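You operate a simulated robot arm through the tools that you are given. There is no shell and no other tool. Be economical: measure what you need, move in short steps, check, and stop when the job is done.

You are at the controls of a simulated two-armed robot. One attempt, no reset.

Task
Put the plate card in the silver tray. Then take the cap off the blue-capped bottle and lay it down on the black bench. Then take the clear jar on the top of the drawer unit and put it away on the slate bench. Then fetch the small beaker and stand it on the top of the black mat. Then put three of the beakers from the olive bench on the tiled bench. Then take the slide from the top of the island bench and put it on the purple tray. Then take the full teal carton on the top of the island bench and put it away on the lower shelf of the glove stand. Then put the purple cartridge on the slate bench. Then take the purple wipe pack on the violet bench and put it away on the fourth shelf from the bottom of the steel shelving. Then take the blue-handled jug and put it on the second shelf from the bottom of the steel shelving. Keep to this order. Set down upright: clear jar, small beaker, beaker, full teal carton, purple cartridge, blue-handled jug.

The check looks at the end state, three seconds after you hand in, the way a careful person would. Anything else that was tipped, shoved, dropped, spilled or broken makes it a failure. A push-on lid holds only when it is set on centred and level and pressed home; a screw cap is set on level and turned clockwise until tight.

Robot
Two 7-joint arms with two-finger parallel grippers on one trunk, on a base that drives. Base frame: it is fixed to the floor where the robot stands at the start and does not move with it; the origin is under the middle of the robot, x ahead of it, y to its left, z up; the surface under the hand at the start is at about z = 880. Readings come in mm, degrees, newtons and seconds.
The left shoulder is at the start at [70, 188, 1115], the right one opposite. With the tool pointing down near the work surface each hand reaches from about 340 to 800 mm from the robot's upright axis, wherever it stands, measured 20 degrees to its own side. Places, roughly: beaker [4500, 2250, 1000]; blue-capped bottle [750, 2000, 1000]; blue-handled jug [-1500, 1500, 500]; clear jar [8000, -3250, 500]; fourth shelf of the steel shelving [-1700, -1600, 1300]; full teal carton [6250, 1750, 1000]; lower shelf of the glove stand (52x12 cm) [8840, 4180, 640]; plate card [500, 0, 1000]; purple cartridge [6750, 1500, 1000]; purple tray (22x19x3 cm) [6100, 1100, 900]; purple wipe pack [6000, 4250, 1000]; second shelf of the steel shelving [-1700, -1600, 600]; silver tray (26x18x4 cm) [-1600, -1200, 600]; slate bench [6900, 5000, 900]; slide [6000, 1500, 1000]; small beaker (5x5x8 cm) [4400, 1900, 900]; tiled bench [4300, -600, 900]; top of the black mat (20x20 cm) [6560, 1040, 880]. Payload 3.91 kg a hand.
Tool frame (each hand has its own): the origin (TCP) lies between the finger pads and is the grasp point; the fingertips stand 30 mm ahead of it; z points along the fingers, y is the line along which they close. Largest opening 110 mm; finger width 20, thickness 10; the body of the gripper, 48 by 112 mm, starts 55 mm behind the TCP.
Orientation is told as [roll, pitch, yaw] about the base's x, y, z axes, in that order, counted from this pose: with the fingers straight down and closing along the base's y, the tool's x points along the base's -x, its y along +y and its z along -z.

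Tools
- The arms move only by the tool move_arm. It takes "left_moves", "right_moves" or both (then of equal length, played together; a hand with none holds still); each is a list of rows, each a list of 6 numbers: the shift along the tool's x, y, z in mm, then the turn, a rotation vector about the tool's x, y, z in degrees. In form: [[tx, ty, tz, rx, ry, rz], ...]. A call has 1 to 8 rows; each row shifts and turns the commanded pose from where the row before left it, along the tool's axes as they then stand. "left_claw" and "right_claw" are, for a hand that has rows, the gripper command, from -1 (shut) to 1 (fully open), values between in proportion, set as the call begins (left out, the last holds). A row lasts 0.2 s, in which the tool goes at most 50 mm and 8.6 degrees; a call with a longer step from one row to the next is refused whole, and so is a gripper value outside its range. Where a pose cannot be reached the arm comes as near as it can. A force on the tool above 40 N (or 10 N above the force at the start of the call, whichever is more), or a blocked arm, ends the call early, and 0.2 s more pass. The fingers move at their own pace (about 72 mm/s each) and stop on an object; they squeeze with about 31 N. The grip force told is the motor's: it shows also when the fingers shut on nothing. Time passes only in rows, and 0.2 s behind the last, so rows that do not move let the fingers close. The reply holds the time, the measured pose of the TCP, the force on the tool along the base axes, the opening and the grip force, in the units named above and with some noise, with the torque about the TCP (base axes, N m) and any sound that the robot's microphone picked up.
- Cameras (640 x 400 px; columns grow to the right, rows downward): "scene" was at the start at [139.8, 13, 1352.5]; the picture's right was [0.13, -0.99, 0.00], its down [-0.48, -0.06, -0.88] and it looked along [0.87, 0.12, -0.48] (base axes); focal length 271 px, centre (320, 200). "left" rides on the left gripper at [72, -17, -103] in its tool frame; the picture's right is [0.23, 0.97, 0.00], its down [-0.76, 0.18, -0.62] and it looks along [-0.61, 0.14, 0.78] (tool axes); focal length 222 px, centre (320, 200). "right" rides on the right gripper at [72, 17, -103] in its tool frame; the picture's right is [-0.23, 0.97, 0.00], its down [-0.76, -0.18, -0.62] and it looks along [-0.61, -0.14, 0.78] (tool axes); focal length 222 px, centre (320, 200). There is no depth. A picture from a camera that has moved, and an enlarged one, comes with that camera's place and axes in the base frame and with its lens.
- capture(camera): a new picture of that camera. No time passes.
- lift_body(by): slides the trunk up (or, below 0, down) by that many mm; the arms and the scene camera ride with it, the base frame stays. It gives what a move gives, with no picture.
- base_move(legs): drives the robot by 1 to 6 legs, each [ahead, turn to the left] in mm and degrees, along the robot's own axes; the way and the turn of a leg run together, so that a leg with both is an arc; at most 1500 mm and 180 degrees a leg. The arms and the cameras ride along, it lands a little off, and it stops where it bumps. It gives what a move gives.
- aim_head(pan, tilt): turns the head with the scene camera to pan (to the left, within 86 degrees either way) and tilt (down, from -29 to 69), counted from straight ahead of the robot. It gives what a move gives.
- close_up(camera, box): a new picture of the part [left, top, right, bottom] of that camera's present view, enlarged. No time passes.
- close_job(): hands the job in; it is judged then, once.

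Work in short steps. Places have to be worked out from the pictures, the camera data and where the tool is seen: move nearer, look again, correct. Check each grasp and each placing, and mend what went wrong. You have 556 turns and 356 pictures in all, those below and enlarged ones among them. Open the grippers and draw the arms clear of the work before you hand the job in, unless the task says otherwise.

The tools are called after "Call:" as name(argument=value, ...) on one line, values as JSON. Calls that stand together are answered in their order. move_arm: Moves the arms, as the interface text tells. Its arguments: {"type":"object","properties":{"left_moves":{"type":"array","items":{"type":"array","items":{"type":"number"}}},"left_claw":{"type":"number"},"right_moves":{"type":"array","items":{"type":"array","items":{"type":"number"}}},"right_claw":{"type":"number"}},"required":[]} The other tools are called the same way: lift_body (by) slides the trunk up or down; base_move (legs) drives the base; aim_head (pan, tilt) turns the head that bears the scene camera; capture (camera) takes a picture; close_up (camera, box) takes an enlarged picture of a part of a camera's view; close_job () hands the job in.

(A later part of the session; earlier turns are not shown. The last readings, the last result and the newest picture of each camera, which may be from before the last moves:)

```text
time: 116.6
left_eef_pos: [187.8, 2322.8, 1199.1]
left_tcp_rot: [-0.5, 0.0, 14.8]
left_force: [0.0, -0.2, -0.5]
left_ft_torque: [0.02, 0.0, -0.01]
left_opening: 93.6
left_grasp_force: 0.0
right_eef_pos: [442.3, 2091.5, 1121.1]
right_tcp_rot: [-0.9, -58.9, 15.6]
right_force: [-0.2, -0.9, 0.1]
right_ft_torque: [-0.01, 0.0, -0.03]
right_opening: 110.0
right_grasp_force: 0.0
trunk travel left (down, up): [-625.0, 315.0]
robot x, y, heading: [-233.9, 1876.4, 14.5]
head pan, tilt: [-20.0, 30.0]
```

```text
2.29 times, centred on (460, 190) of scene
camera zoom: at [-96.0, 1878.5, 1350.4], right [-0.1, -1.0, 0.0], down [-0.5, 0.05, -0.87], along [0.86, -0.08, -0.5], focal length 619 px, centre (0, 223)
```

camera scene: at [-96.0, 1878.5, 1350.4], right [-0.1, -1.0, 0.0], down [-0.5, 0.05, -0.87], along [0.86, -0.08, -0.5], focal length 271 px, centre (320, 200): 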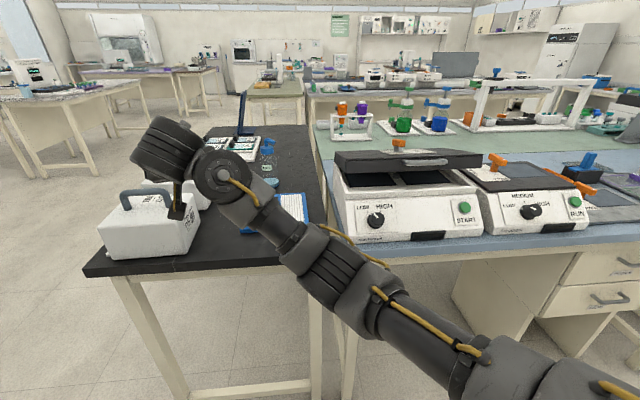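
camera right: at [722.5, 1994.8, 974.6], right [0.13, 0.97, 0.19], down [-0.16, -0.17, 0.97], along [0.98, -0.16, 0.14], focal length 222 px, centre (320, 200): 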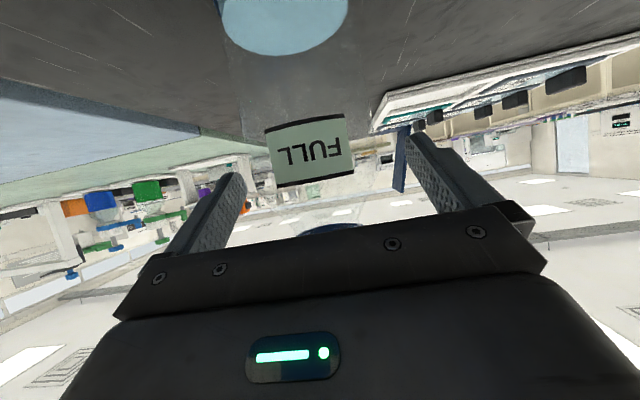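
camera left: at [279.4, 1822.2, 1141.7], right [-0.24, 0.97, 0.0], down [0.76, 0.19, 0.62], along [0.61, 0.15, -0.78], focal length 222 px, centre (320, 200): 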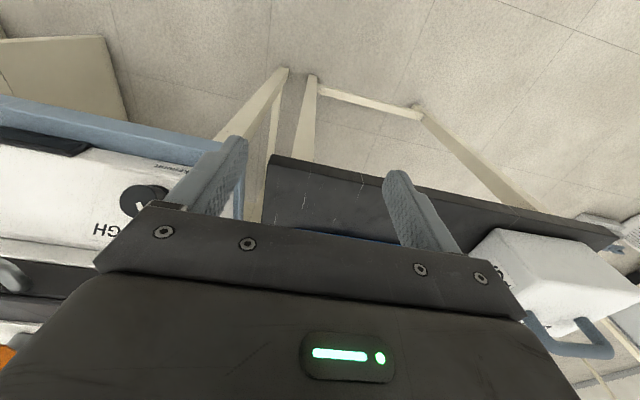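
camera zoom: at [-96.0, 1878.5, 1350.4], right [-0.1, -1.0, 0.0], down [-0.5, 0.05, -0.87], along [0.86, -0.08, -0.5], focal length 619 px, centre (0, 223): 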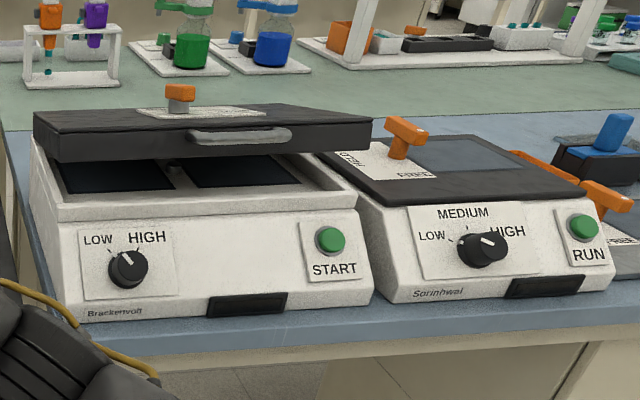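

The lid is propped about 15° open. I'll straighten the right hand, then press the lid back down gently.

Call:
move_arm(right_moves=[[0, -10, -10, 0, 8, 0], [0, -10, -10, 0, 8, 0], [0, -10, -10, 0, 8, 0], [0, -10, -10, 0, 8, 0], [0, -10, -10, 0, 8, 0], [0, -10, -10, 0, 8, 0], [0, -10, -10, 0, 8, 0], [0, 0, 0, 0, 3, 0]], right_claw=-1)

Call:
capture(camera="scene")

```text
time: 117.8
left_eef_pos: [186.2, 2323.6, 1199.6]
left_tcp_rot: [-0.6, 0.1, 14.8]
left_force: [1.1, 0.6, -0.7]
left_ft_torque: [0.03, 0.0, 0.01]
left_opening: 93.7
left_grasp_force: 0.0
right_eef_pos: [439.0, 2060.6, 1154.5]
right_tcp_rot: [-0.2, -20.5, 13.8]
right_force: [8.0, 26.9, -13.9]
right_ft_torque: [-2.06, -1.08, -3.04]
right_opening: 0.0
right_grasp_force: 30.7
right hand out of reach, approached as far as the arm can: row 4, 5
trunk travel left (down, up): [-625.0, 315.0]
robot x, y, heading: [-235.1, 1875.4, 14.3]
head pan, tilt: [-20.0, 30.0]
stopped in row 6 (right hand): the force on the tool passed its limit at 226 N (the readings are from after the stop); the commanded pose is now the measured one
```

```text
298 pictures are left
camera scene: at [-96.7, 1879.0, 1350.5], right [-0.1, -1.0, 0.0], down [-0.5, 0.05, -0.87], along [0.86, -0.08, -0.5], focal length 271 px, centre (320, 200)
```

scene: 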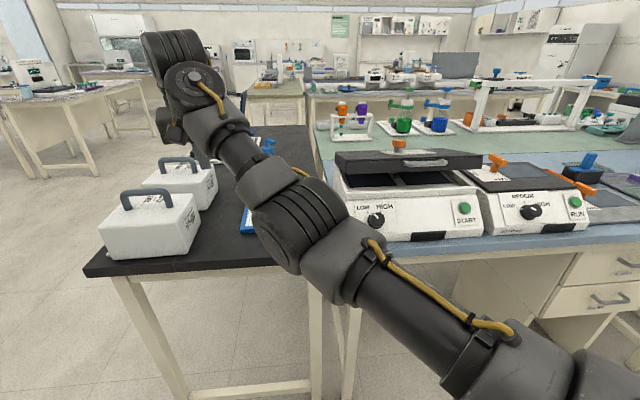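

A self-contact spiked the force as the arm is in an awkward fold. I'll undo a little, then extend outward before straightening.

Call:
move_arm(right_moves=[[0, 0, 0, 0, -6, 0], [0, 0, 0, 0, -6, 0], [-20, 0, 10, 0, 0, 0], [-20, 0, 10, 0, 0, 0], [-20, 0, 10, 0, 0, 0]])

Call:
capture(camera="scene")

```text
time: 119.0
left_eef_pos: [186.4, 2323.8, 1198.2]
left_tcp_rot: [-0.5, 0.0, 14.8]
left_force: [0.0, 0.2, -0.3]
left_ft_torque: [-0.02, -0.05, 0.01]
left_opening: 93.5
left_grasp_force: 0.0
right_eef_pos: [503.3, 2077.8, 1159.6]
right_tcp_rot: [-0.2, -32.3, 14.1]
right_force: [-0.4, 0.8, -0.6]
right_ft_torque: [-0.03, -0.03, -0.01]
right_opening: 0.0
right_grasp_force: 31.0
trunk travel left (down, up): [-625.0, 315.0]
robot x, y, heading: [-236.0, 1874.6, 14.6]
head pan, tilt: [-20.0, 30.0]
```

```text
297 pictures are left
camera scene: at [-96.7, 1878.6, 1350.4], right [-0.1, -1.0, 0.0], down [-0.5, 0.05, -0.87], along [0.86, -0.08, -0.5], focal length 271 px, centre (320, 200)
```

scene: 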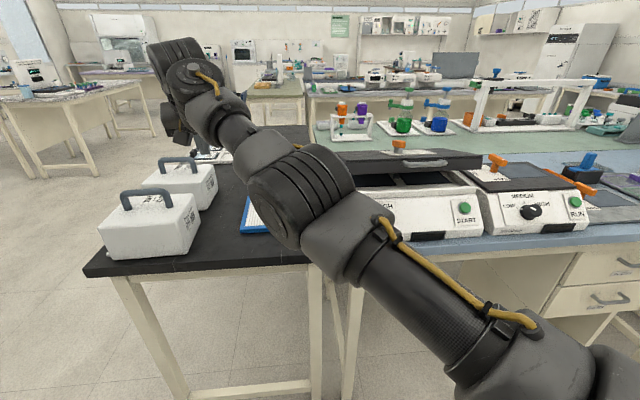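

Clear again. I'll move the right hand over to its own side while straightening it.

Call:
move_arm(right_moves=[[0, -40, -10, 0, 0, 0], [0, -40, -10, 0, 0, 0], [0, -40, 0, 0, 4, 0], [0, -40, 0, 0, 4, 0], [0, -40, 0, 0, 4, 0], [0, -40, 0, 0, 4, 0]])

Call:
capture(camera="scene")

```text
time: 119.9
left_eef_pos: [189.1, 2322.0, 1198.4]
left_tcp_rot: [-0.4, 0.1, 14.8]
left_force: [-0.2, -0.1, 0.4]
left_ft_torque: [0.02, 0.0, -0.02]
left_opening: 93.4
left_grasp_force: 0.0
right_eef_pos: [525.0, 1958.7, 1179.1]
right_tcp_rot: [0.5, -29.3, 13.0]
right_force: [12.1, 16.2, -12.2]
right_ft_torque: [-0.86, -0.69, -1.91]
right_opening: 0.0
right_grasp_force: 31.0
trunk travel left (down, up): [-625.0, 315.0]
robot x, y, heading: [-236.1, 1877.3, 14.4]
head pan, tilt: [-20.0, 30.0]
stopped in row 4 (right hand): the force on the tool passed its limit at 100 N (the readings are from after the stop); the commanded pose is now the measured one
```

```text
296 pictures are left
camera scene: at [-95.0, 1877.3, 1350.3], right [-0.1, -1.0, 0.0], down [-0.5, 0.05, -0.87], along [0.86, -0.08, -0.5], focal length 271 px, centre (320, 200)
```

scene: 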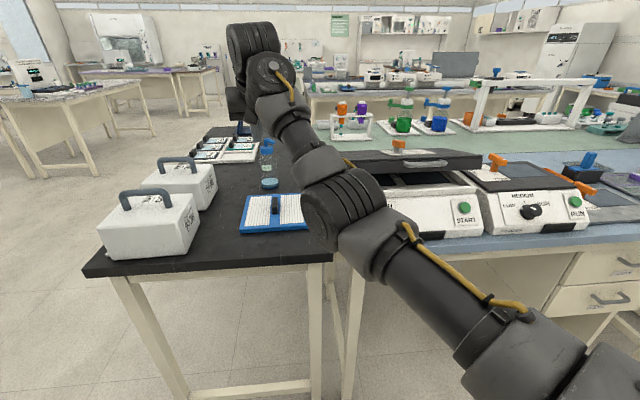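

The gripper is touching its own forearm because the elbow is now below. I'll tip the hand forward again and extend the arm nearly straight to free the elbow.

Call:
move_arm(right_moves=[[0, 0, 0, 0, -7, 0], [0, 0, 0, 0, -7, 0], [-25, 0, 30, 0, -6, 0], [-29, 0, 34, 0, 0, 0], [-29, 0, 34, 0, 0, 0], [-29, 0, 34, 0, 0, 0], [-29, 0, 34, 0, 0, 0]])

Call:
capture(camera="scene")

```text
time: 121.5
left_eef_pos: [186.2, 2322.8, 1199.2]
left_tcp_rot: [-0.5, 0.0, 14.7]
left_force: [0.1, -0.5, 0.4]
left_ft_torque: [-0.01, -0.03, 0.01]
left_opening: 93.7
left_grasp_force: 0.0
right_eef_pos: [628.8, 1982.5, 1167.0]
right_tcp_rot: [0.4, -49.3, 13.0]
right_force: [0.1, 0.0, 0.0]
right_ft_torque: [0.01, 0.03, 0.01]
right_opening: 0.3
right_grasp_force: 30.8
right hand out of reach, approached as far as the arm can: row 5, 6, 7
trunk travel left (down, up): [-625.0, 315.0]
robot x, y, heading: [-237.2, 1868.9, 14.7]
head pan, tilt: [-20.0, 30.0]
```

```text
295 pictures are left
camera scene: at [-97.2, 1878.8, 1350.6], right [-0.1, -1.0, 0.0], down [-0.5, 0.05, -0.87], along [0.86, -0.08, -0.5], focal length 271 px, centre (320, 200)
```

scene: 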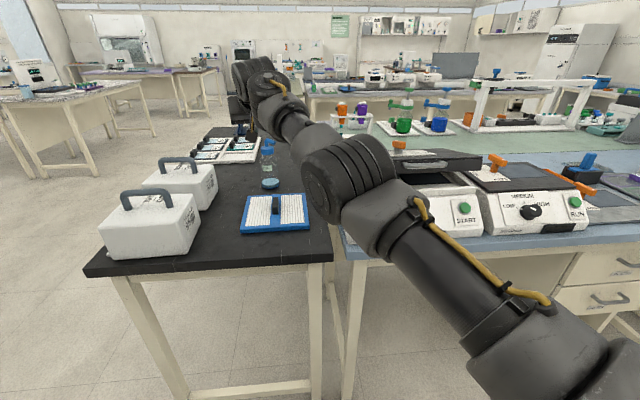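

The arm is nearly straight now. I'll swing the hand down about the wrist, with the elbow free to re-settle.

Call:
move_arm(right_moves=[[27, -5, 0, 0, 7, 0], [27, -5, 0, 0, 7, 0], [27, -5, 0, 0, 7, 0], [27, -5, 0, 0, 7, 0], [27, -5, 0, 0, 7, 0], [27, -5, 0, 0, 7, 0], [20, 0, 0, 0, 7, 0]])

Call:
capture(camera="scene")

```text
time: 122.7
left_eef_pos: [187.5, 2322.0, 1199.2]
left_tcp_rot: [-0.5, 0.1, 14.7]
left_force: [0.4, -0.6, -0.5]
left_ft_torque: [-0.01, 0.02, 0.0]
left_opening: 93.6
left_grasp_force: 0.2
right_eef_pos: [541.4, 1937.6, 1095.0]
right_tcp_rot: [0.7, -16.9, 12.9]
right_force: [17.1, 24.9, -25.1]
right_ft_torque: [-1.91, -1.24, -2.54]
right_opening: 0.2
right_grasp_force: 31.3
right hand out of reach, approached as far as the arm can: row 6
trunk travel left (down, up): [-625.0, 315.0]
robot x, y, heading: [-230.4, 1875.9, 14.7]
head pan, tilt: [-20.0, 30.0]
stopped in row 6 (right hand): the force on the tool passed its limit at 202 N (the readings are from after the stop); the commanded pose is now the measured one
```

```text
294 pictures are left
camera scene: at [-95.9, 1878.3, 1350.4], right [-0.1, -1.0, 0.0], down [-0.5, 0.05, -0.87], along [0.86, -0.08, -0.5], focal length 271 px, centre (320, 200)
```

scene: 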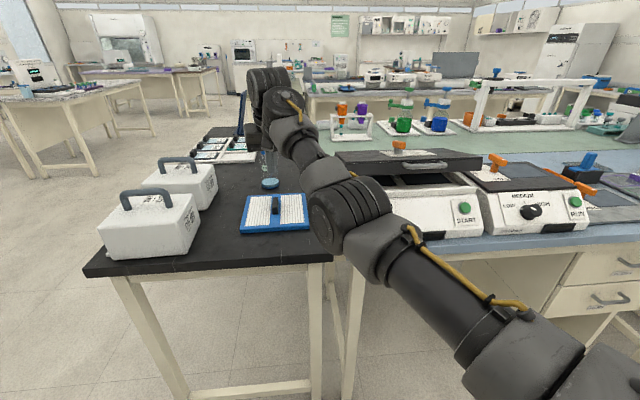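

Same self-contact. I'll ease off and back the base into open aisle, where the arm can be re-folded safely.

Call:
move_arm(right_moves=[[-20, 0, 0, 0, -7, 0], [-20, 0, -10, 0, -7, 0], [-10, 0, -20, 0, -7, 0]])

Call:
base_move(legs=[[-350, 0]])

Call:
aim_head(pan=-25, tilt=30)

Call:
capture(camera="scene")

```text
time: 123.5
left_eef_pos: [187.1, 2323.2, 1199.5]
left_tcp_rot: [-0.5, 0.1, 14.7]
left_force: [-0.5, 0.5, -1.1]
left_ft_torque: [0.0, 0.0, 0.0]
left_opening: 93.7
left_grasp_force: 0.1
right_eef_pos: [572.9, 1944.2, 1141.1]
right_tcp_rot: [0.6, -37.9, 12.9]
right_force: [-0.3, 0.6, 0.0]
right_ft_torque: [-0.01, 0.02, -0.03]
right_opening: 0.1
right_grasp_force: 31.5
trunk travel left (down, up): [-625.0, 315.0]
robot x, y, heading: [-236.5, 1870.9, 14.4]
head pan, tilt: [-20.0, 30.0]
```

```text
time: 125.8
left_eef_pos: [-152.4, 2237.3, 1198.4]
left_tcp_rot: [-0.5, 0.0, 15.1]
left_force: [-0.4, 0.8, -0.9]
left_ft_torque: [0.0, 0.02, -0.02]
left_opening: 93.3
left_grasp_force: 0.0
right_eef_pos: [232.7, 1860.9, 1140.2]
right_tcp_rot: [0.7, -37.8, 13.2]
right_force: [0.3, 0.7, 0.0]
right_ft_torque: [0.0, 0.01, -0.02]
right_opening: 0.2
right_grasp_force: 30.4
trunk travel left (down, up): [-625.0, 315.0]
robot x, y, heading: [-572.7, 1783.7, 14.9]
head pan, tilt: [-20.0, 30.0]
```

```text
time: 126.4
left_eef_pos: [-153.8, 2236.9, 1197.8]
left_tcp_rot: [-0.5, 0.2, 15.1]
left_force: [-0.4, 0.7, 0.4]
left_ft_torque: [0.01, -0.03, -0.01]
left_opening: 93.7
left_grasp_force: 0.1
right_eef_pos: [234.0, 1859.8, 1139.8]
right_tcp_rot: [0.7, -37.8, 13.3]
right_force: [0.3, -0.1, 0.5]
right_ft_torque: [-0.02, -0.01, 0.03]
right_opening: 0.0
right_grasp_force: 30.9
trunk travel left (down, up): [-625.0, 315.0]
robot x, y, heading: [-573.4, 1783.6, 14.7]
head pan, tilt: [-25.0, 30.0]
```

```text
293 pictures are left
camera scene: at [-436.1, 1783.0, 1350.5], right [-0.18, -0.98, 0.0], down [-0.49, 0.09, -0.87], along [0.85, -0.15, -0.5], focal length 271 px, centre (320, 200)
```

scene: 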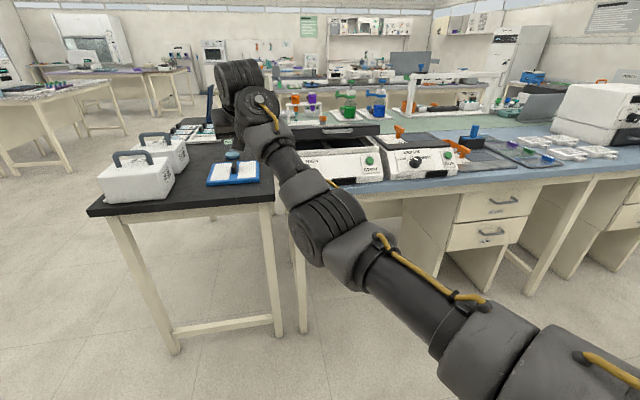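

The arm has free space now. I'll move the right hand out to its own side to encourage the elbow to swing out.

Call:
move_arm(right_moves=[[10, -42, -8, 0, 0, 0], [10, -42, -8, 0, 0, 0], [10, -42, -8, 0, 0, 0], [10, -42, -8, 0, 0, 0], [10, -42, -8, 0, 0, 0], [10, -42, -8, 0, 0, 0], [10, -42, -8, 0, 0, 0], [10, -42, -8, 0, 0, 0]])

Call:
capture(camera="scene")

```text
time: 127.1
left_eef_pos: [-153.3, 2235.6, 1198.7]
left_tcp_rot: [-0.4, 0.1, 15.1]
left_force: [0.9, 0.2, 0.1]
left_ft_torque: [0.0, 0.03, 0.01]
left_opening: 93.7
left_grasp_force: 0.1
right_eef_pos: [230.0, 1761.0, 1139.6]
right_tcp_rot: [1.4, -38.5, 12.0]
right_force: [19.3, 12.2, -10.1]
right_ft_torque: [-0.24, -0.66, -1.03]
right_opening: 0.0
right_grasp_force: 31.2
trunk travel left (down, up): [-625.0, 315.0]
robot x, y, heading: [-571.5, 1785.8, 14.8]
head pan, tilt: [-25.0, 30.0]
stopped in row 3 (right hand): the force on the tool passed its limit at 100 N (the readings are from after the stop); the commanded pose is now the measured one
```

```text
292 pictures are left
camera scene: at [-435.6, 1782.4, 1350.4], right [-0.18, -0.98, 0.0], down [-0.49, 0.09, -0.87], along [0.85, -0.15, -0.5], focal length 271 px, centre (320, 200)
```

scene: 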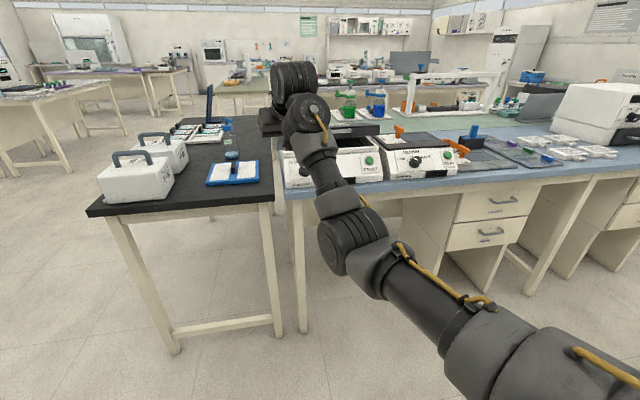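

Moving right causes contact again. I'll turn the robot to face the open aisle so the right arm can be stretched out fully and re-rolled.

Call:
move_arm(right_moves=[[-10, 20, 8, 0, -6, 0], [-10, 20, 8, 0, -6, 0], [0, 0, 0, 0, -6, 0]])

Call:
base_move(legs=[[0, 75]])

Call:
capture(camera="scene")

```text
time: 127.9
left_eef_pos: [-153.8, 2236.6, 1198.8]
left_tcp_rot: [-0.3, 0.1, 15.1]
left_force: [-0.1, -0.2, 0.1]
left_ft_torque: [0.02, 0.0, -0.01]
left_opening: 93.2
left_grasp_force: 0.0
right_eef_pos: [247.2, 1806.4, 1138.4]
right_tcp_rot: [2.0, -56.5, 11.3]
right_force: [0.0, 0.6, -0.4]
right_ft_torque: [0.0, -0.02, -0.01]
right_opening: 0.1
right_grasp_force: 31.0
trunk travel left (down, up): [-625.0, 315.0]
robot x, y, heading: [-569.2, 1782.4, 14.5]
head pan, tilt: [-25.0, 30.0]
```

```text
time: 131.6
left_eef_pos: [-904.5, 2303.3, 1199.2]
left_tcp_rot: [-0.4, 0.0, 90.7]
left_force: [0.2, -0.1, 0.2]
left_ft_torque: [0.02, 0.0, -0.02]
left_opening: 93.4
left_grasp_force: 0.1
right_eef_pos: [-389.1, 2583.2, 1139.1]
right_tcp_rot: [1.9, -56.3, 87.1]
right_force: [-0.1, -0.1, 0.2]
right_ft_torque: [-0.01, -0.02, -0.02]
right_opening: 0.0
right_grasp_force: 31.6
trunk travel left (down, up): [-625.0, 315.0]
robot x, y, heading: [-572.7, 1781.1, 90.3]
head pan, tilt: [-25.0, 30.0]
```

```text
291 pictures are left
camera scene: at [-535.8, 1918.8, 1350.4], right [0.91, -0.42, 0.0], down [-0.21, -0.45, -0.87], along [0.36, 0.79, -0.5], focal length 271 px, centre (320, 200)
```

scene: 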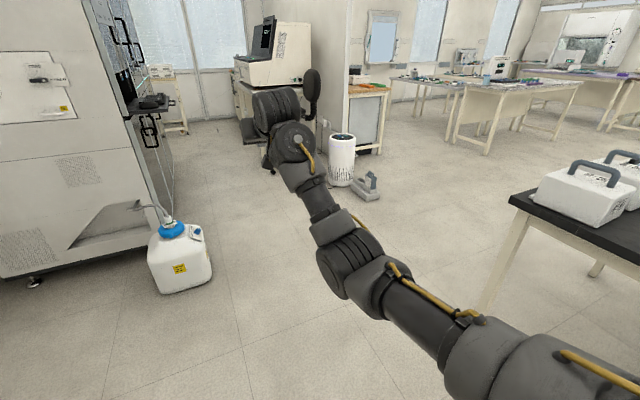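

There's open floor ahead. I'll tilt the hand up to horizontal and stretch the arm.

Call:
move_arm(right_moves=[[-15, 0, 20, 0, -7, 0], [-15, 0, 20, 0, -7, 0], [-15, 0, 20, 0, -7, 0], [-10, 0, 25, 0, -7, 0], [-5, 0, 30, 0, -5, 0], [0, 0, 30, 0, 0, 0]])

Call:
capture(camera="scene")

```text
time: 133.0
left_eef_pos: [-905.8, 2303.2, 1198.1]
left_tcp_rot: [-0.4, 0.1, 90.8]
left_force: [0.5, 0.0, -1.4]
left_ft_torque: [0.04, 0.02, 0.01]
left_opening: 93.6
left_grasp_force: 0.1
right_eef_pos: [-385.9, 2729.8, 1157.8]
right_tcp_rot: [69.8, -88.9, 19.0]
right_force: [0.2, -0.2, 0.5]
right_ft_torque: [-0.07, 0.03, -0.01]
right_opening: 0.1
right_grasp_force: 31.1
right hand out of reach, approached as far as the arm can: row 6
trunk travel left (down, up): [-625.0, 315.0]
robot x, y, heading: [-573.6, 1789.1, 90.3]
head pan, tilt: [-25.0, 30.0]
```

```text
290 pictures are left
camera scene: at [-536.5, 1917.8, 1350.4], right [0.91, -0.42, 0.0], down [-0.21, -0.45, -0.87], along [0.36, 0.79, -0.5], focal length 271 px, centre (320, 200)
```

scene: 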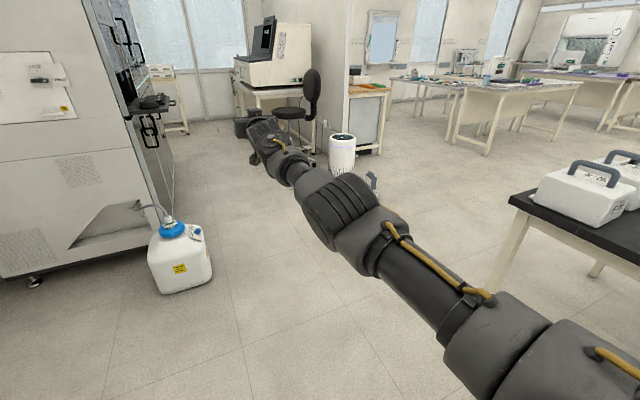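

The arm is straight. Now I roll the hand about its axis so the elbow plane turns outward.

Call:
move_arm(right_moves=[[0, 0, 0, 0, 0, -8.5], [0, 0, 0, 0, 0, -8.5], [0, 0, 0, 0, 0, -8.5], [0, 0, 0, 0, 0, -8.5], [0, 0, 0, 0, 0, -8.5], [0, 0, 0, 0, 0, -8.5], [0, 0, 0, 0, 0, -8.5], [0, 0, 0, 0, 0, -8.5]])

Call:
move_arm(right_moves=[[0, 0, -30, 0, 0, -8.5], [0, 0, -40, 0, 0, 0], [0, 0, -45, 0, 0, 0], [0, 0, -45, 0, 0, 0], [0, 0, -45, 0, 0, 0]])

Call:
capture(camera="scene")

```text
time: 134.8
left_eef_pos: [-904.4, 2304.1, 1198.6]
left_tcp_rot: [-0.4, 0.1, 90.6]
left_force: [0.7, 0.0, 0.2]
left_ft_torque: [-0.01, -0.03, -0.02]
left_opening: 93.5
left_grasp_force: 0.1
right_eef_pos: [-383.7, 2731.4, 1156.9]
right_tcp_rot: [-89.3, -23.0, 178.4]
right_force: [0.9, -0.1, -0.4]
right_ft_torque: [0.0, 0.01, 0.04]
right_opening: 0.0
right_grasp_force: 30.6
trunk travel left (down, up): [-625.0, 315.0]
robot x, y, heading: [-574.2, 1790.2, 90.2]
head pan, tilt: [-25.0, 30.0]
```

```text
time: 136.0
left_eef_pos: [-903.3, 2303.4, 1199.8]
left_tcp_rot: [-0.5, 0.1, 90.7]
left_force: [-0.9, -0.6, 0.3]
left_ft_torque: [0.0, -0.03, -0.03]
left_opening: 93.2
left_grasp_force: 0.2
right_eef_pos: [-388.0, 2524.1, 1153.3]
right_tcp_rot: [-89.3, -14.6, 178.4]
right_force: [0.9, 0.2, 0.2]
right_ft_torque: [-0.01, -0.01, -0.04]
right_opening: 0.1
right_grasp_force: 30.7
trunk travel left (down, up): [-625.0, 315.0]
robot x, y, heading: [-575.3, 1786.3, 90.3]
head pan, tilt: [-25.0, 30.0]
```

```text
289 pictures are left
camera scene: at [-535.3, 1917.6, 1350.6], right [0.91, -0.42, 0.0], down [-0.21, -0.45, -0.87], along [0.36, 0.79, -0.5], focal length 271 px, centre (320, 200)
```

scene: 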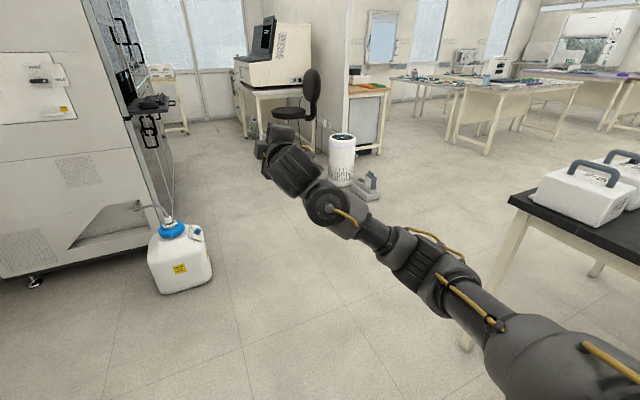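

The elbow has swung outward to the right. I'll pitch the hand down from this rolled pose.

Call:
move_arm(right_moves=[[0, 10, 0, -8, 0, 0], [0, 10, 0, -8, 0, 0], [0, 10, 0, -8, 0, 0], [0, 10, 0, -8, 0, 0], [0, 10, -10, -8, 0, 0], [0, 0, -10, -8, 0, 0], [0, 0, -10, -8, 0, 0]])

Call:
capture(camera="scene")

```text
time: 137.6
left_eef_pos: [-904.1, 2304.2, 1198.5]
left_tcp_rot: [-0.4, 0.1, 90.6]
left_force: [0.7, -0.4, -0.5]
left_ft_torque: [-0.02, 0.01, 0.01]
left_opening: 93.6
left_grasp_force: 0.0
right_eef_pos: [-398.3, 2494.9, 1122.7]
right_tcp_rot: [-39.0, -14.4, 178.4]
right_force: [1.2, -0.4, -0.4]
right_ft_torque: [-0.01, 0.01, -0.01]
right_opening: 0.0
right_grasp_force: 31.3
right hand out of reach, approached as far as the arm can: row 7
trunk travel left (down, up): [-625.0, 315.0]
robot x, y, heading: [-573.5, 1782.3, 90.3]
head pan, tilt: [-25.0, 30.0]
```

```text
288 pictures are left
camera scene: at [-535.1, 1919.1, 1350.3], right [0.91, -0.42, 0.0], down [-0.21, -0.45, -0.87], along [0.36, 0.79, -0.5], focal length 271 px, centre (320, 200)
```

scene: 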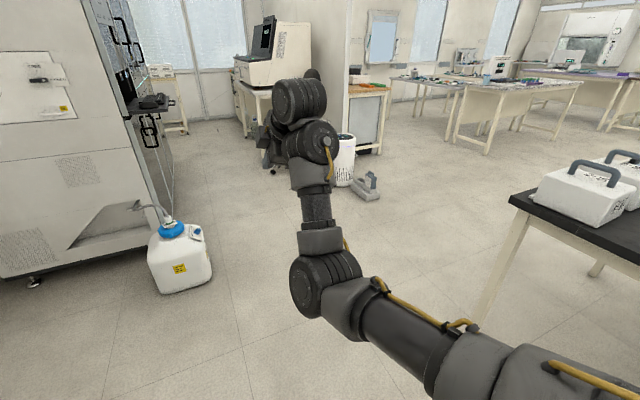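

The elbow dropped again as I pitched. I'll re-straighten and roll further so it goes up before folding.

Call:
move_arm(right_moves=[[0, 0, 10, 8, 0, 0], [0, -10, 10, 8, 0, 0], [0, -10, 10, 8, 0, 0], [0, -10, 10, 8, 0, 0], [0, -10, 20, 8, 0, 0], [0, -10, 30, 8, 0, 0], [0, 0, 40, 0, 0, 0], [0, 0, 40, 0, 0, 0]])

Call:
move_arm(right_moves=[[0, 0, 50, 0, 0, 0], [0, 0, 50, 0, 0, 0], [0, 0, 0, 0, 0, -8.5], [0, 0, 0, 0, 0, -8.5], [0, 0, 0, 0, 0, -8.5], [0, 0, 0, 0, 0, -8.5], [0, 0, 0, 0, 0, -8.5], [0, 0, 0, 0, 0, -8.5]])

Call:
capture(camera="scene")

```text
time: 139.4
left_eef_pos: [-904.9, 2304.1, 1198.1]
left_tcp_rot: [-0.5, 0.1, 90.8]
left_force: [0.1, 0.1, -0.1]
left_ft_torque: [-0.02, -0.02, 0.01]
left_opening: 93.4
left_grasp_force: 0.1
right_eef_pos: [-393.4, 2675.8, 1125.8]
right_tcp_rot: [-87.2, -14.5, 178.5]
right_force: [-0.3, 0.0, -0.3]
right_ft_torque: [0.01, -0.01, -0.02]
right_opening: 0.0
right_grasp_force: 30.8
trunk travel left (down, up): [-625.0, 315.0]
robot x, y, heading: [-573.5, 1785.4, 90.0]
head pan, tilt: [-25.0, 30.0]
```

```text
time: 141.2
left_eef_pos: [-903.3, 2303.9, 1197.7]
left_tcp_rot: [-0.4, 0.2, 90.7]
left_force: [0.1, 0.5, -0.1]
left_ft_torque: [-0.01, -0.02, 0.03]
left_opening: 93.6
left_grasp_force: 0.0
right_eef_pos: [-386.9, 2732.6, 1124.7]
right_tcp_rot: [-86.6, 36.6, -178.9]
right_force: [-0.2, 0.3, -0.3]
right_ft_torque: [0.01, 0.0, 0.02]
right_opening: 0.1
right_grasp_force: 30.8
right hand out of reach, approached as far as the arm can: row 2
trunk travel left (down, up): [-625.0, 315.0]
robot x, y, heading: [-573.2, 1789.6, 90.2]
head pan, tilt: [-25.0, 30.0]
```

```text
287 pictures are left
camera scene: at [-535.1, 1918.8, 1350.4], right [0.91, -0.42, 0.0], down [-0.21, -0.45, -0.87], along [0.36, 0.79, -0.5], focal length 271 px, centre (320, 200)
```

scene: 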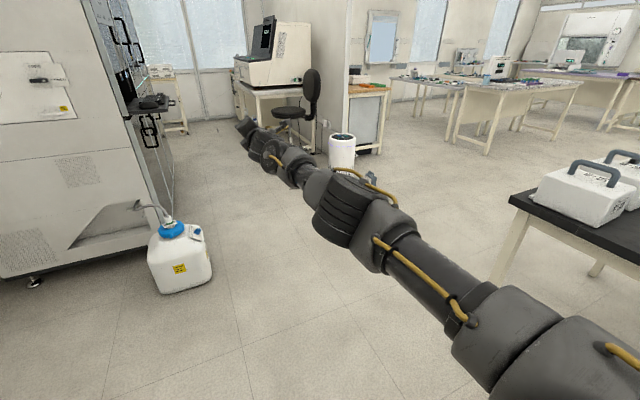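

Continue the roll, then retract with the hand still horizontal and see where the elbow folds.

Call:
move_arm(right_moves=[[0, 0, 0, 0, 0, -8.5], [0, 0, 0, 0, 0, -8.5], [0, 0, 0, 0, 0, -8.5], [0, 0, 0, 0, 0, -8.5], [0, 0, 0, 0, 0, -8.5], [0, 0, 0, 0, 0, -8.5]])

Call:
move_arm(right_moves=[[0, 0, -40, 0, 0, 0], [0, 0, -45, 0, 0, 0], [0, 0, -45, 0, 0, 0], [0, 0, -45, 0, 0, 0], [0, 0, -45, 0, 0, 0]])

Call:
capture(camera="scene")

```text
time: 142.6
left_eef_pos: [-904.9, 2304.0, 1198.3]
left_tcp_rot: [-0.4, 0.2, 90.7]
left_force: [0.4, -0.6, 1.2]
left_ft_torque: [-0.02, 0.0, -0.02]
left_opening: 93.6
left_grasp_force: 0.1
right_eef_pos: [-387.9, 2730.7, 1124.1]
right_tcp_rot: [-39.9, 86.5, -130.8]
right_force: [-0.4, 0.5, 0.4]
right_ft_torque: [0.0, 0.0, 0.03]
right_opening: 0.0
right_grasp_force: 31.1
trunk travel left (down, up): [-625.0, 315.0]
robot x, y, heading: [-574.2, 1786.4, 90.4]
head pan, tilt: [-25.0, 30.0]
```

```text
time: 143.8
left_eef_pos: [-906.2, 2302.3, 1198.5]
left_tcp_rot: [-0.5, 0.1, 90.7]
left_force: [-1.0, -0.1, -0.2]
left_ft_torque: [0.0, -0.02, 0.0]
left_opening: 93.7
left_grasp_force: 0.1
right_eef_pos: [-391.8, 2509.9, 1135.6]
right_tcp_rot: [-42.2, 86.3, -133.1]
right_force: [1.2, 0.0, -0.4]
right_ft_torque: [-0.03, 0.0, 0.0]
right_opening: 0.2
right_grasp_force: 30.6
trunk travel left (down, up): [-625.0, 315.0]
robot x, y, heading: [-571.6, 1783.6, 90.5]
head pan, tilt: [-25.0, 30.0]
```

```text
286 pictures are left
camera scene: at [-536.2, 1917.7, 1350.6], right [0.91, -0.42, 0.0], down [-0.21, -0.45, -0.87], along [0.36, 0.79, -0.5], focal length 271 px, centre (320, 200)
```

scene: 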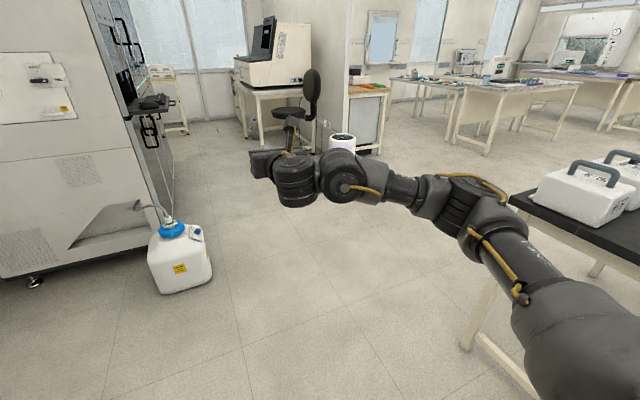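

The elbow is now out to the right at wrist height. I'll pitch the hand down from here.

Call:
move_arm(right_moves=[[-15, 0, 0, 0, -8, 0], [-15, 0, 0, 0, -8, 0], [-15, 0, 0, 0, -8, 0], [-15, 0, 0, 0, -8, 0], [-10, 0, -5, 0, -8, 0], [-10, 0, -5, 0, -8, 0], [-10, 0, -10, 0, -8, 0], [-10, 0, -10, 0, -8, 0]])

Call:
capture(camera="scene")

```text
time: 145.6
left_eef_pos: [-904.6, 2302.2, 1198.2]
left_tcp_rot: [-0.5, 0.1, 90.7]
left_force: [0.4, -0.6, 0.1]
left_ft_torque: [0.01, -0.03, 0.0]
left_opening: 93.4
left_grasp_force: 0.1
right_eef_pos: [-394.0, 2447.0, 1073.0]
right_tcp_rot: [-2.5, 23.0, -92.0]
right_force: [-0.4, 0.2, -0.3]
right_ft_torque: [-0.04, -0.01, 0.04]
right_opening: 0.0
right_grasp_force: 31.1
trunk travel left (down, up): [-625.0, 315.0]
robot x, y, heading: [-571.9, 1784.0, 90.4]
head pan, tilt: [-25.0, 30.0]
```

```text
285 pictures are left
camera scene: at [-536.7, 1918.2, 1350.5], right [0.91, -0.42, 0.0], down [-0.21, -0.45, -0.87], along [0.36, 0.79, -0.5], focal length 271 px, centre (320, 200)
```

scene: 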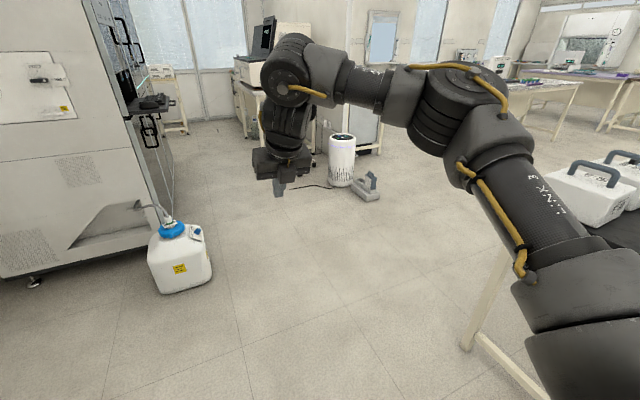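

The elbow is back up and out. I'll finish levelling and unwind the roll with the last joint.

Call:
move_arm(right_moves=[[0, 0, -10, 0, -8, 0], [0, 0, -10, 0, -8, 0], [0, 0, -10, 0, -7, 0], [0, 0, 0, 0, 0, 8.5], [0, 0, 0, 0, 0, 8.5], [0, 0, 0, 0, 0, 8.5], [0, 0, 0, 0, 0, 8.5], [0, 0, 0, 0, 0, 8.5]])

Call:
move_arm(right_moves=[[0, 0, 0, 0, 0, 8.5], [0, 0, 0, 0, 0, 8.5], [0, 0, 0, 0, 0, 8.5], [0, 0, 0, 0, 0, 8.5], [0, 0, 0, 0, 0, 8.5], [0, 0, 0, 0, 0, 8.5], [0, 0, 0, 0, 0, 8.5], [0, 0, 0, 0, 0, 8.5]])

Call:
move_arm(right_moves=[[0, 0, 0, 0, 0, 8.5], [0, 0, 0, 0, 0, 8.5], [0, 0, 0, 0, 0, 8.5], [0, 0, 0, 0, 0, 8.5], [0, 0, 0, 0, 0, 8.5], [0, 0, 0, 0, 0, 8.5], [0, 0, 0, 0, 0, 8.5]])

Call:
capture(camera="scene")

```text
time: 147.4
left_eef_pos: [-904.7, 2305.3, 1197.5]
left_tcp_rot: [-0.5, 0.2, 90.7]
left_force: [0.1, 0.2, -0.2]
left_ft_torque: [0.02, 0.0, 0.01]
left_opening: 93.5
left_grasp_force: 0.1
right_eef_pos: [-393.6, 2440.1, 1101.4]
right_tcp_rot: [-2.0, -1.5, -133.6]
right_force: [0.0, -0.4, 0.5]
right_ft_torque: [-0.01, 0.0, -0.03]
right_opening: 0.0
right_grasp_force: 30.9
trunk travel left (down, up): [-625.0, 315.0]
robot x, y, heading: [-570.7, 1786.4, 90.2]
head pan, tilt: [-25.0, 30.0]
```

```text
time: 149.2
left_eef_pos: [-904.0, 2303.4, 1198.8]
left_tcp_rot: [-0.5, 0.1, 90.7]
left_force: [0.2, -0.4, -0.4]
left_ft_torque: [-0.02, -0.01, 0.02]
left_opening: 93.6
left_grasp_force: 0.0
right_eef_pos: [-393.2, 2439.3, 1102.5]
right_tcp_rot: [0.6, -2.4, 158.4]
right_force: [-0.2, 1.0, -0.1]
right_ft_torque: [-0.03, -0.01, -0.02]
right_opening: 0.0
right_grasp_force: 31.1
trunk travel left (down, up): [-625.0, 315.0]
robot x, y, heading: [-571.4, 1786.5, 90.5]
head pan, tilt: [-25.0, 30.0]
```

```text
time: 150.8
left_eef_pos: [-905.6, 2303.9, 1198.3]
left_tcp_rot: [-0.5, 0.1, 90.7]
left_force: [0.0, 0.1, 0.0]
left_ft_torque: [-0.03, -0.02, 0.03]
left_opening: 93.3
left_grasp_force: 0.1
right_eef_pos: [-393.6, 2439.3, 1101.9]
right_tcp_rot: [2.4, -0.6, 98.9]
right_force: [0.1, -0.3, 0.4]
right_ft_torque: [0.04, 0.01, 0.0]
right_opening: 0.0
right_grasp_force: 31.3
trunk travel left (down, up): [-625.0, 315.0]
robot x, y, heading: [-573.7, 1785.3, 90.3]
head pan, tilt: [-25.0, 30.0]
```

```text
284 pictures are left
camera scene: at [-535.8, 1918.7, 1350.4], right [0.91, -0.42, 0.0], down [-0.21, -0.45, -0.87], along [0.36, 0.79, -0.5], focal length 271 px, centre (320, 200)
```

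scene: 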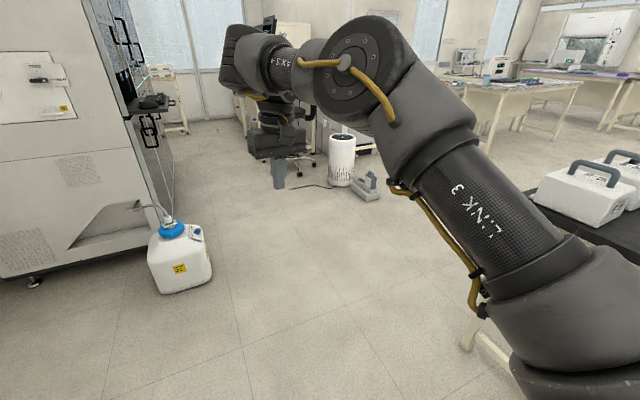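

The elbow is fully restored. I'll level the wrist, raise the hand, turn to face the benches and approach to press the lid closed.

Call:
move_arm(right_moves=[[0, 0, -40, 0, 2.4, 4], [0, 0, -40, 0, 0, 4.5], [0, 0, -20, 0, 0, 0], [0, 0, 0, 0, 0, 0]])

Call:
base_move(legs=[[0, -90], [400, 0]])

Call:
aim_head(pan=-10, tilt=35)

Call:
capture(camera="scene")

Call:
capture(camera="right")

```text
time: 151.8
left_eef_pos: [-903.2, 2304.6, 1197.6]
left_tcp_rot: [-0.4, 0.2, 90.6]
left_force: [0.2, 0.5, 0.3]
left_ft_torque: [0.01, 0.01, 0.03]
left_opening: 93.4
left_grasp_force: 0.0
right_eef_pos: [-421.6, 2408.8, 1152.4]
right_tcp_rot: [2.4, -0.6, 94.4]
right_force: [0.7, -0.6, -0.8]
right_ft_torque: [0.03, 0.03, -0.01]
right_opening: 0.2
right_grasp_force: 31.4
right hand out of reach, approached as far as the arm can: row 1, 2, 3
trunk travel left (down, up): [-625.0, 315.0]
robot x, y, heading: [-574.6, 1784.8, 90.6]
head pan, tilt: [-25.0, 30.0]
```

```text
time: 158.3
left_eef_pos: [366.4, 2063.0, 1198.0]
left_tcp_rot: [-0.4, 0.1, -2.7]
left_force: [0.1, -0.3, 0.3]
left_ft_torque: [-0.02, 0.04, 0.02]
left_opening: 93.5
left_grasp_force: 0.1
right_eef_pos: [441.6, 1575.4, 1152.8]
right_tcp_rot: [2.4, -0.6, 1.0]
right_force: [-0.2, 0.3, -0.7]
right_ft_torque: [0.05, -0.01, 0.0]
right_opening: 0.0
right_grasp_force: 30.8
trunk travel left (down, up): [-625.0, 315.0]
robot x, y, heading: [-168.6, 1761.8, -2.8]
head pan, tilt: [-25.0, 30.0]
```

```text
time: 159.0
left_eef_pos: [368.4, 2063.1, 1198.5]
left_tcp_rot: [-0.4, 0.2, -2.8]
left_force: [-0.8, -0.7, -0.4]
left_ft_torque: [0.0, 0.0, -0.01]
left_opening: 93.4
left_grasp_force: 0.0
right_eef_pos: [442.8, 1575.5, 1152.6]
right_tcp_rot: [2.5, -0.5, 1.1]
right_force: [0.6, 0.2, -0.6]
right_ft_torque: [0.02, 0.02, 0.01]
right_opening: 0.0
right_grasp_force: 30.8
trunk travel left (down, up): [-625.0, 315.0]
robot x, y, heading: [-169.0, 1762.6, -3.3]
head pan, tilt: [-10.0, 35.0]
```

```text
283 pictures are left
camera scene: at [-34.5, 1740.1, 1342.6], right [-0.23, -0.97, 0.0], down [-0.56, 0.13, -0.82], along [0.8, -0.19, -0.57], focal length 271 px, centre (320, 200)
```

scene: 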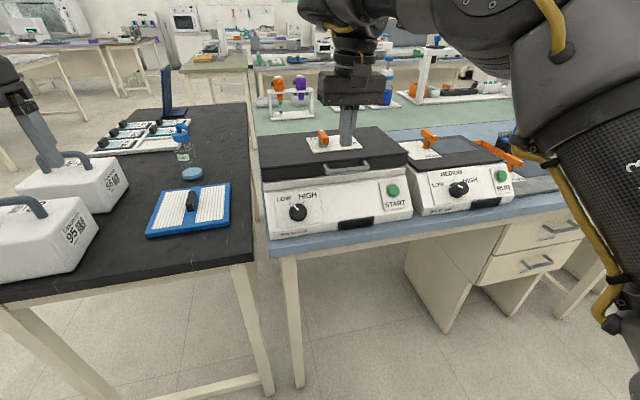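

```text
282 pictures are left
camera right: at [368.8, 1585.0, 1256.9], right [0.21, 0.98, 0.04], down [0.76, -0.19, 0.62], along [0.62, -0.1, -0.78], focal length 222 px, centre (320, 200)
```

right: 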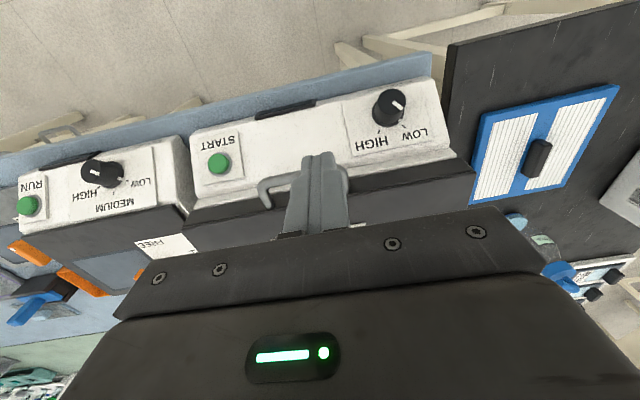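

The lid looks closed now, so I'll zoom to check.

Call:
close_up(camera="scene", box=[230, 100, 550, 260])

```text
2.00 times, centred on (390, 180) of scene
camera zoom: at [-34.5, 1740.1, 1342.6], right [-0.23, -0.97, 0.0], down [-0.56, 0.13, -0.82], along [0.8, -0.19, -0.57], focal length 542 px, centre (180, 240)
```

zoom: 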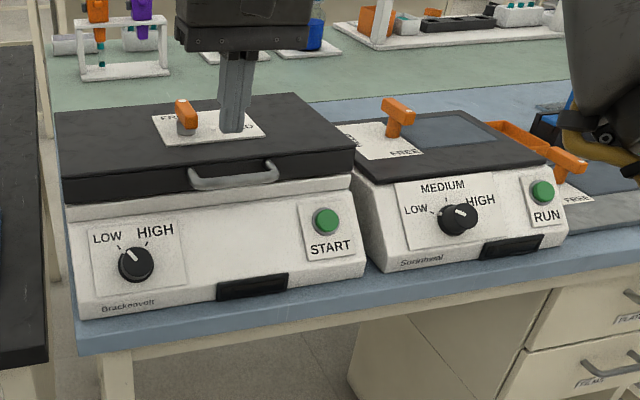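

The lid has closed by itself and the machine is unchanged. Next I position the robot so the bottle is on the right arm's own side, at about [100,2205] facing the bench.

Call:
base_move(legs=[[0, 63], [500, 0], [0, -60]])

Call:
aim_head(pan=-12, tilt=40)

Call:
capture(camera="scene")

```text
time: 167.3
left_eef_pos: [591.6, 2531.2, 1197.8]
left_tcp_rot: [-0.6, 0.0, 1.4]
left_force: [0.7, -0.2, -0.8]
left_ft_torque: [-0.01, 0.01, 0.0]
left_opening: 93.7
left_grasp_force: 0.0
right_eef_pos: [703.3, 2051.8, 1152.8]
right_tcp_rot: [2.4, -0.4, 5.2]
right_force: [0.5, 0.5, -0.2]
right_ft_torque: [-0.02, 0.03, -0.02]
right_opening: 0.1
right_grasp_force: 30.4
trunk travel left (down, up): [-625.0, 315.0]
robot x, y, heading: [80.5, 2192.6, 1.2]
head pan, tilt: [-10.0, 35.0]
```

```text
time: 168.0
left_eef_pos: [593.1, 2530.7, 1199.1]
left_tcp_rot: [-0.5, 0.1, 1.4]
left_force: [-0.6, 0.2, -0.5]
left_ft_torque: [-0.01, -0.01, -0.03]
left_opening: 93.7
left_grasp_force: 0.0
right_eef_pos: [703.1, 2051.4, 1150.7]
right_tcp_rot: [2.5, -0.5, 5.3]
right_force: [0.3, 0.2, -0.3]
right_ft_torque: [-0.02, 0.0, 0.03]
right_opening: 0.0
right_grasp_force: 30.8
trunk travel left (down, up): [-625.0, 315.0]
robot x, y, heading: [78.3, 2189.6, 1.2]
head pan, tilt: [-12.0, 40.0]
```

```text
280 pictures are left
camera scene: at [211.7, 2177.8, 1335.1], right [-0.19, -0.98, 0.0], down [-0.63, 0.12, -0.77], along [0.75, -0.14, -0.64], focal length 271 px, centre (320, 200)
```

scene: 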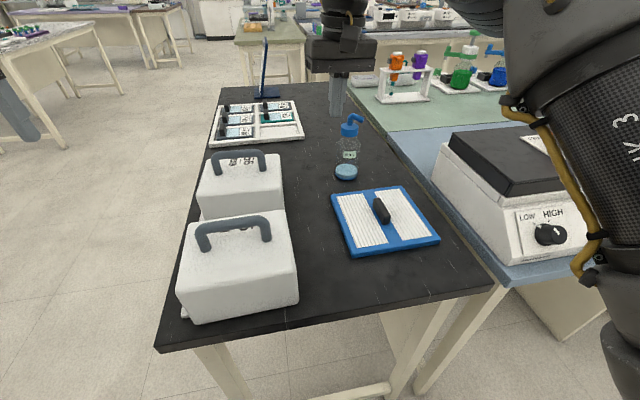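

Bottle confirmed at ≈[853,1976]. I'll bring the right hand in line with it, open it, level the small errors, and begin tilting at safe height.

Call:
move_arm(right_moves=[[0, -37, -5, 2.4, 0, 0], [0, -37, -5, 0, 0, 5], [0, 0, 0, 0, -8, 0], [0, 0, 0, 0, -8, 0], [0, 0, 0, 0, -8, 0], [0, 0, 0, 0, -8, 0], [0, 0, 0, 0, -8, 0], [0, 0, 0, 0, -8, 0]], right_claw=1)

Call:
capture(camera="scene")

Call:
capture(camera="right")

```text
time: 169.8
left_eef_pos: [592.6, 2531.0, 1197.4]
left_tcp_rot: [-0.3, 0.1, 1.4]
left_force: [-0.8, 0.4, -0.2]
left_ft_torque: [0.0, -0.04, 0.02]
left_opening: 93.5
left_grasp_force: 0.0
right_eef_pos: [703.4, 2022.8, 1154.6]
right_tcp_rot: [1.0, -49.0, 4.7]
right_force: [0.0, 0.3, 0.3]
right_ft_torque: [0.0, -0.01, -0.01]
right_opening: 109.9
right_grasp_force: 0.1
right hand out of reach, approached as far as the arm can: row 1, 2
trunk travel left (down, up): [-625.0, 315.0]
robot x, y, heading: [79.7, 2193.7, 1.1]
head pan, tilt: [-12.0, 40.0]
```

```text
279 pictures are left
camera scene: at [211.6, 2177.6, 1335.1], right [-0.19, -0.98, 0.0], down [-0.63, 0.12, -0.77], along [0.75, -0.14, -0.64], focal length 271 px, centre (320, 200)
```

scene: 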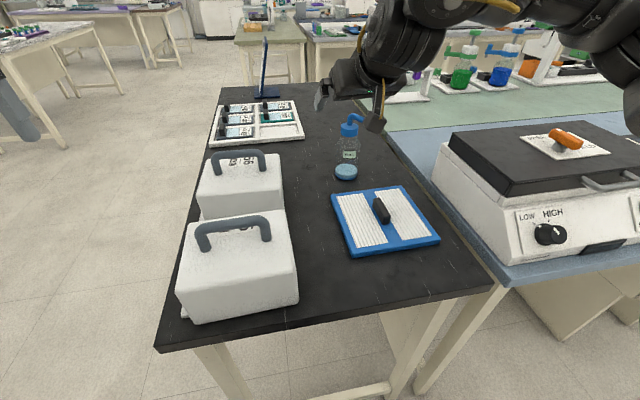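

```text
278 pictures are left
camera right: at [576.6, 2026.5, 1169.2], right [0.06, 0.98, 0.18], down [0.05, -0.19, 0.98], along [1.0, -0.05, -0.06], focal length 222 px, centre (320, 200)
```

right: 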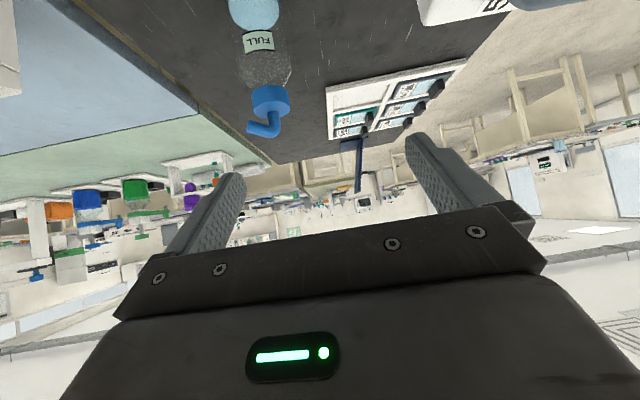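

Elbow stays up this time. I'll move to the standoff directly before the bottle.

Call:
move_arm(right_moves=[[18, -12.8, 20, 0, 0, 0], [18, -12.8, 20, 0, 0, 0], [18, -12.8, 20, 0, 0, 0], [18, -12.8, 20, 0, 0, 2], [0, 0, 0, 0, 0, 2]])

Call:
capture(camera="scene")

Call:
capture(camera="right")

```text
time: 171.0
left_eef_pos: [589.9, 2532.4, 1199.3]
left_tcp_rot: [-0.5, 0.1, 1.4]
left_force: [-0.8, 0.4, -0.3]
left_ft_torque: [0.01, -0.01, -0.02]
left_opening: 93.7
left_grasp_force: 0.0
right_eef_pos: [721.5, 1974.3, 1045.6]
right_tcp_rot: [5.5, -48.7, -1.4]
right_force: [-1.3, 0.1, -0.1]
right_ft_torque: [0.03, -0.01, -0.01]
right_opening: 110.0
right_grasp_force: 0.1
trunk travel left (down, up): [-625.0, 315.0]
robot x, y, heading: [80.8, 2193.0, 0.8]
head pan, tilt: [-12.0, 40.0]
```

```text
277 pictures are left
camera scene: at [210.9, 2178.9, 1335.2], right [-0.19, -0.98, 0.0], down [-0.63, 0.12, -0.77], along [0.75, -0.15, -0.64], focal length 271 px, centre (320, 200)
```

scene: 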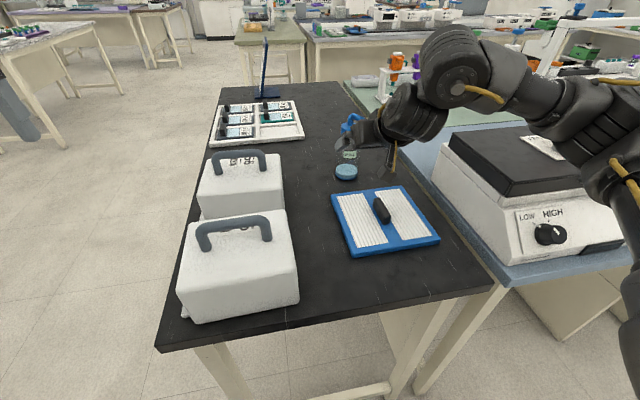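

```text
276 pictures are left
camera right: at [594.7, 1983.1, 1062.0], right [0.1, 0.97, 0.23], down [0.04, -0.24, 0.97], along [0.99, -0.09, -0.07], focal length 222 px, centre (320, 200)
```

right: 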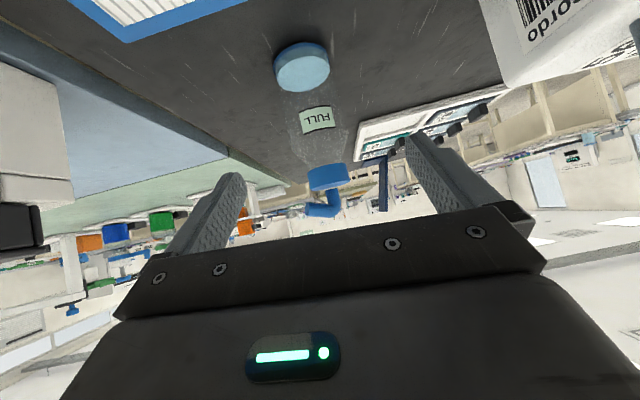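

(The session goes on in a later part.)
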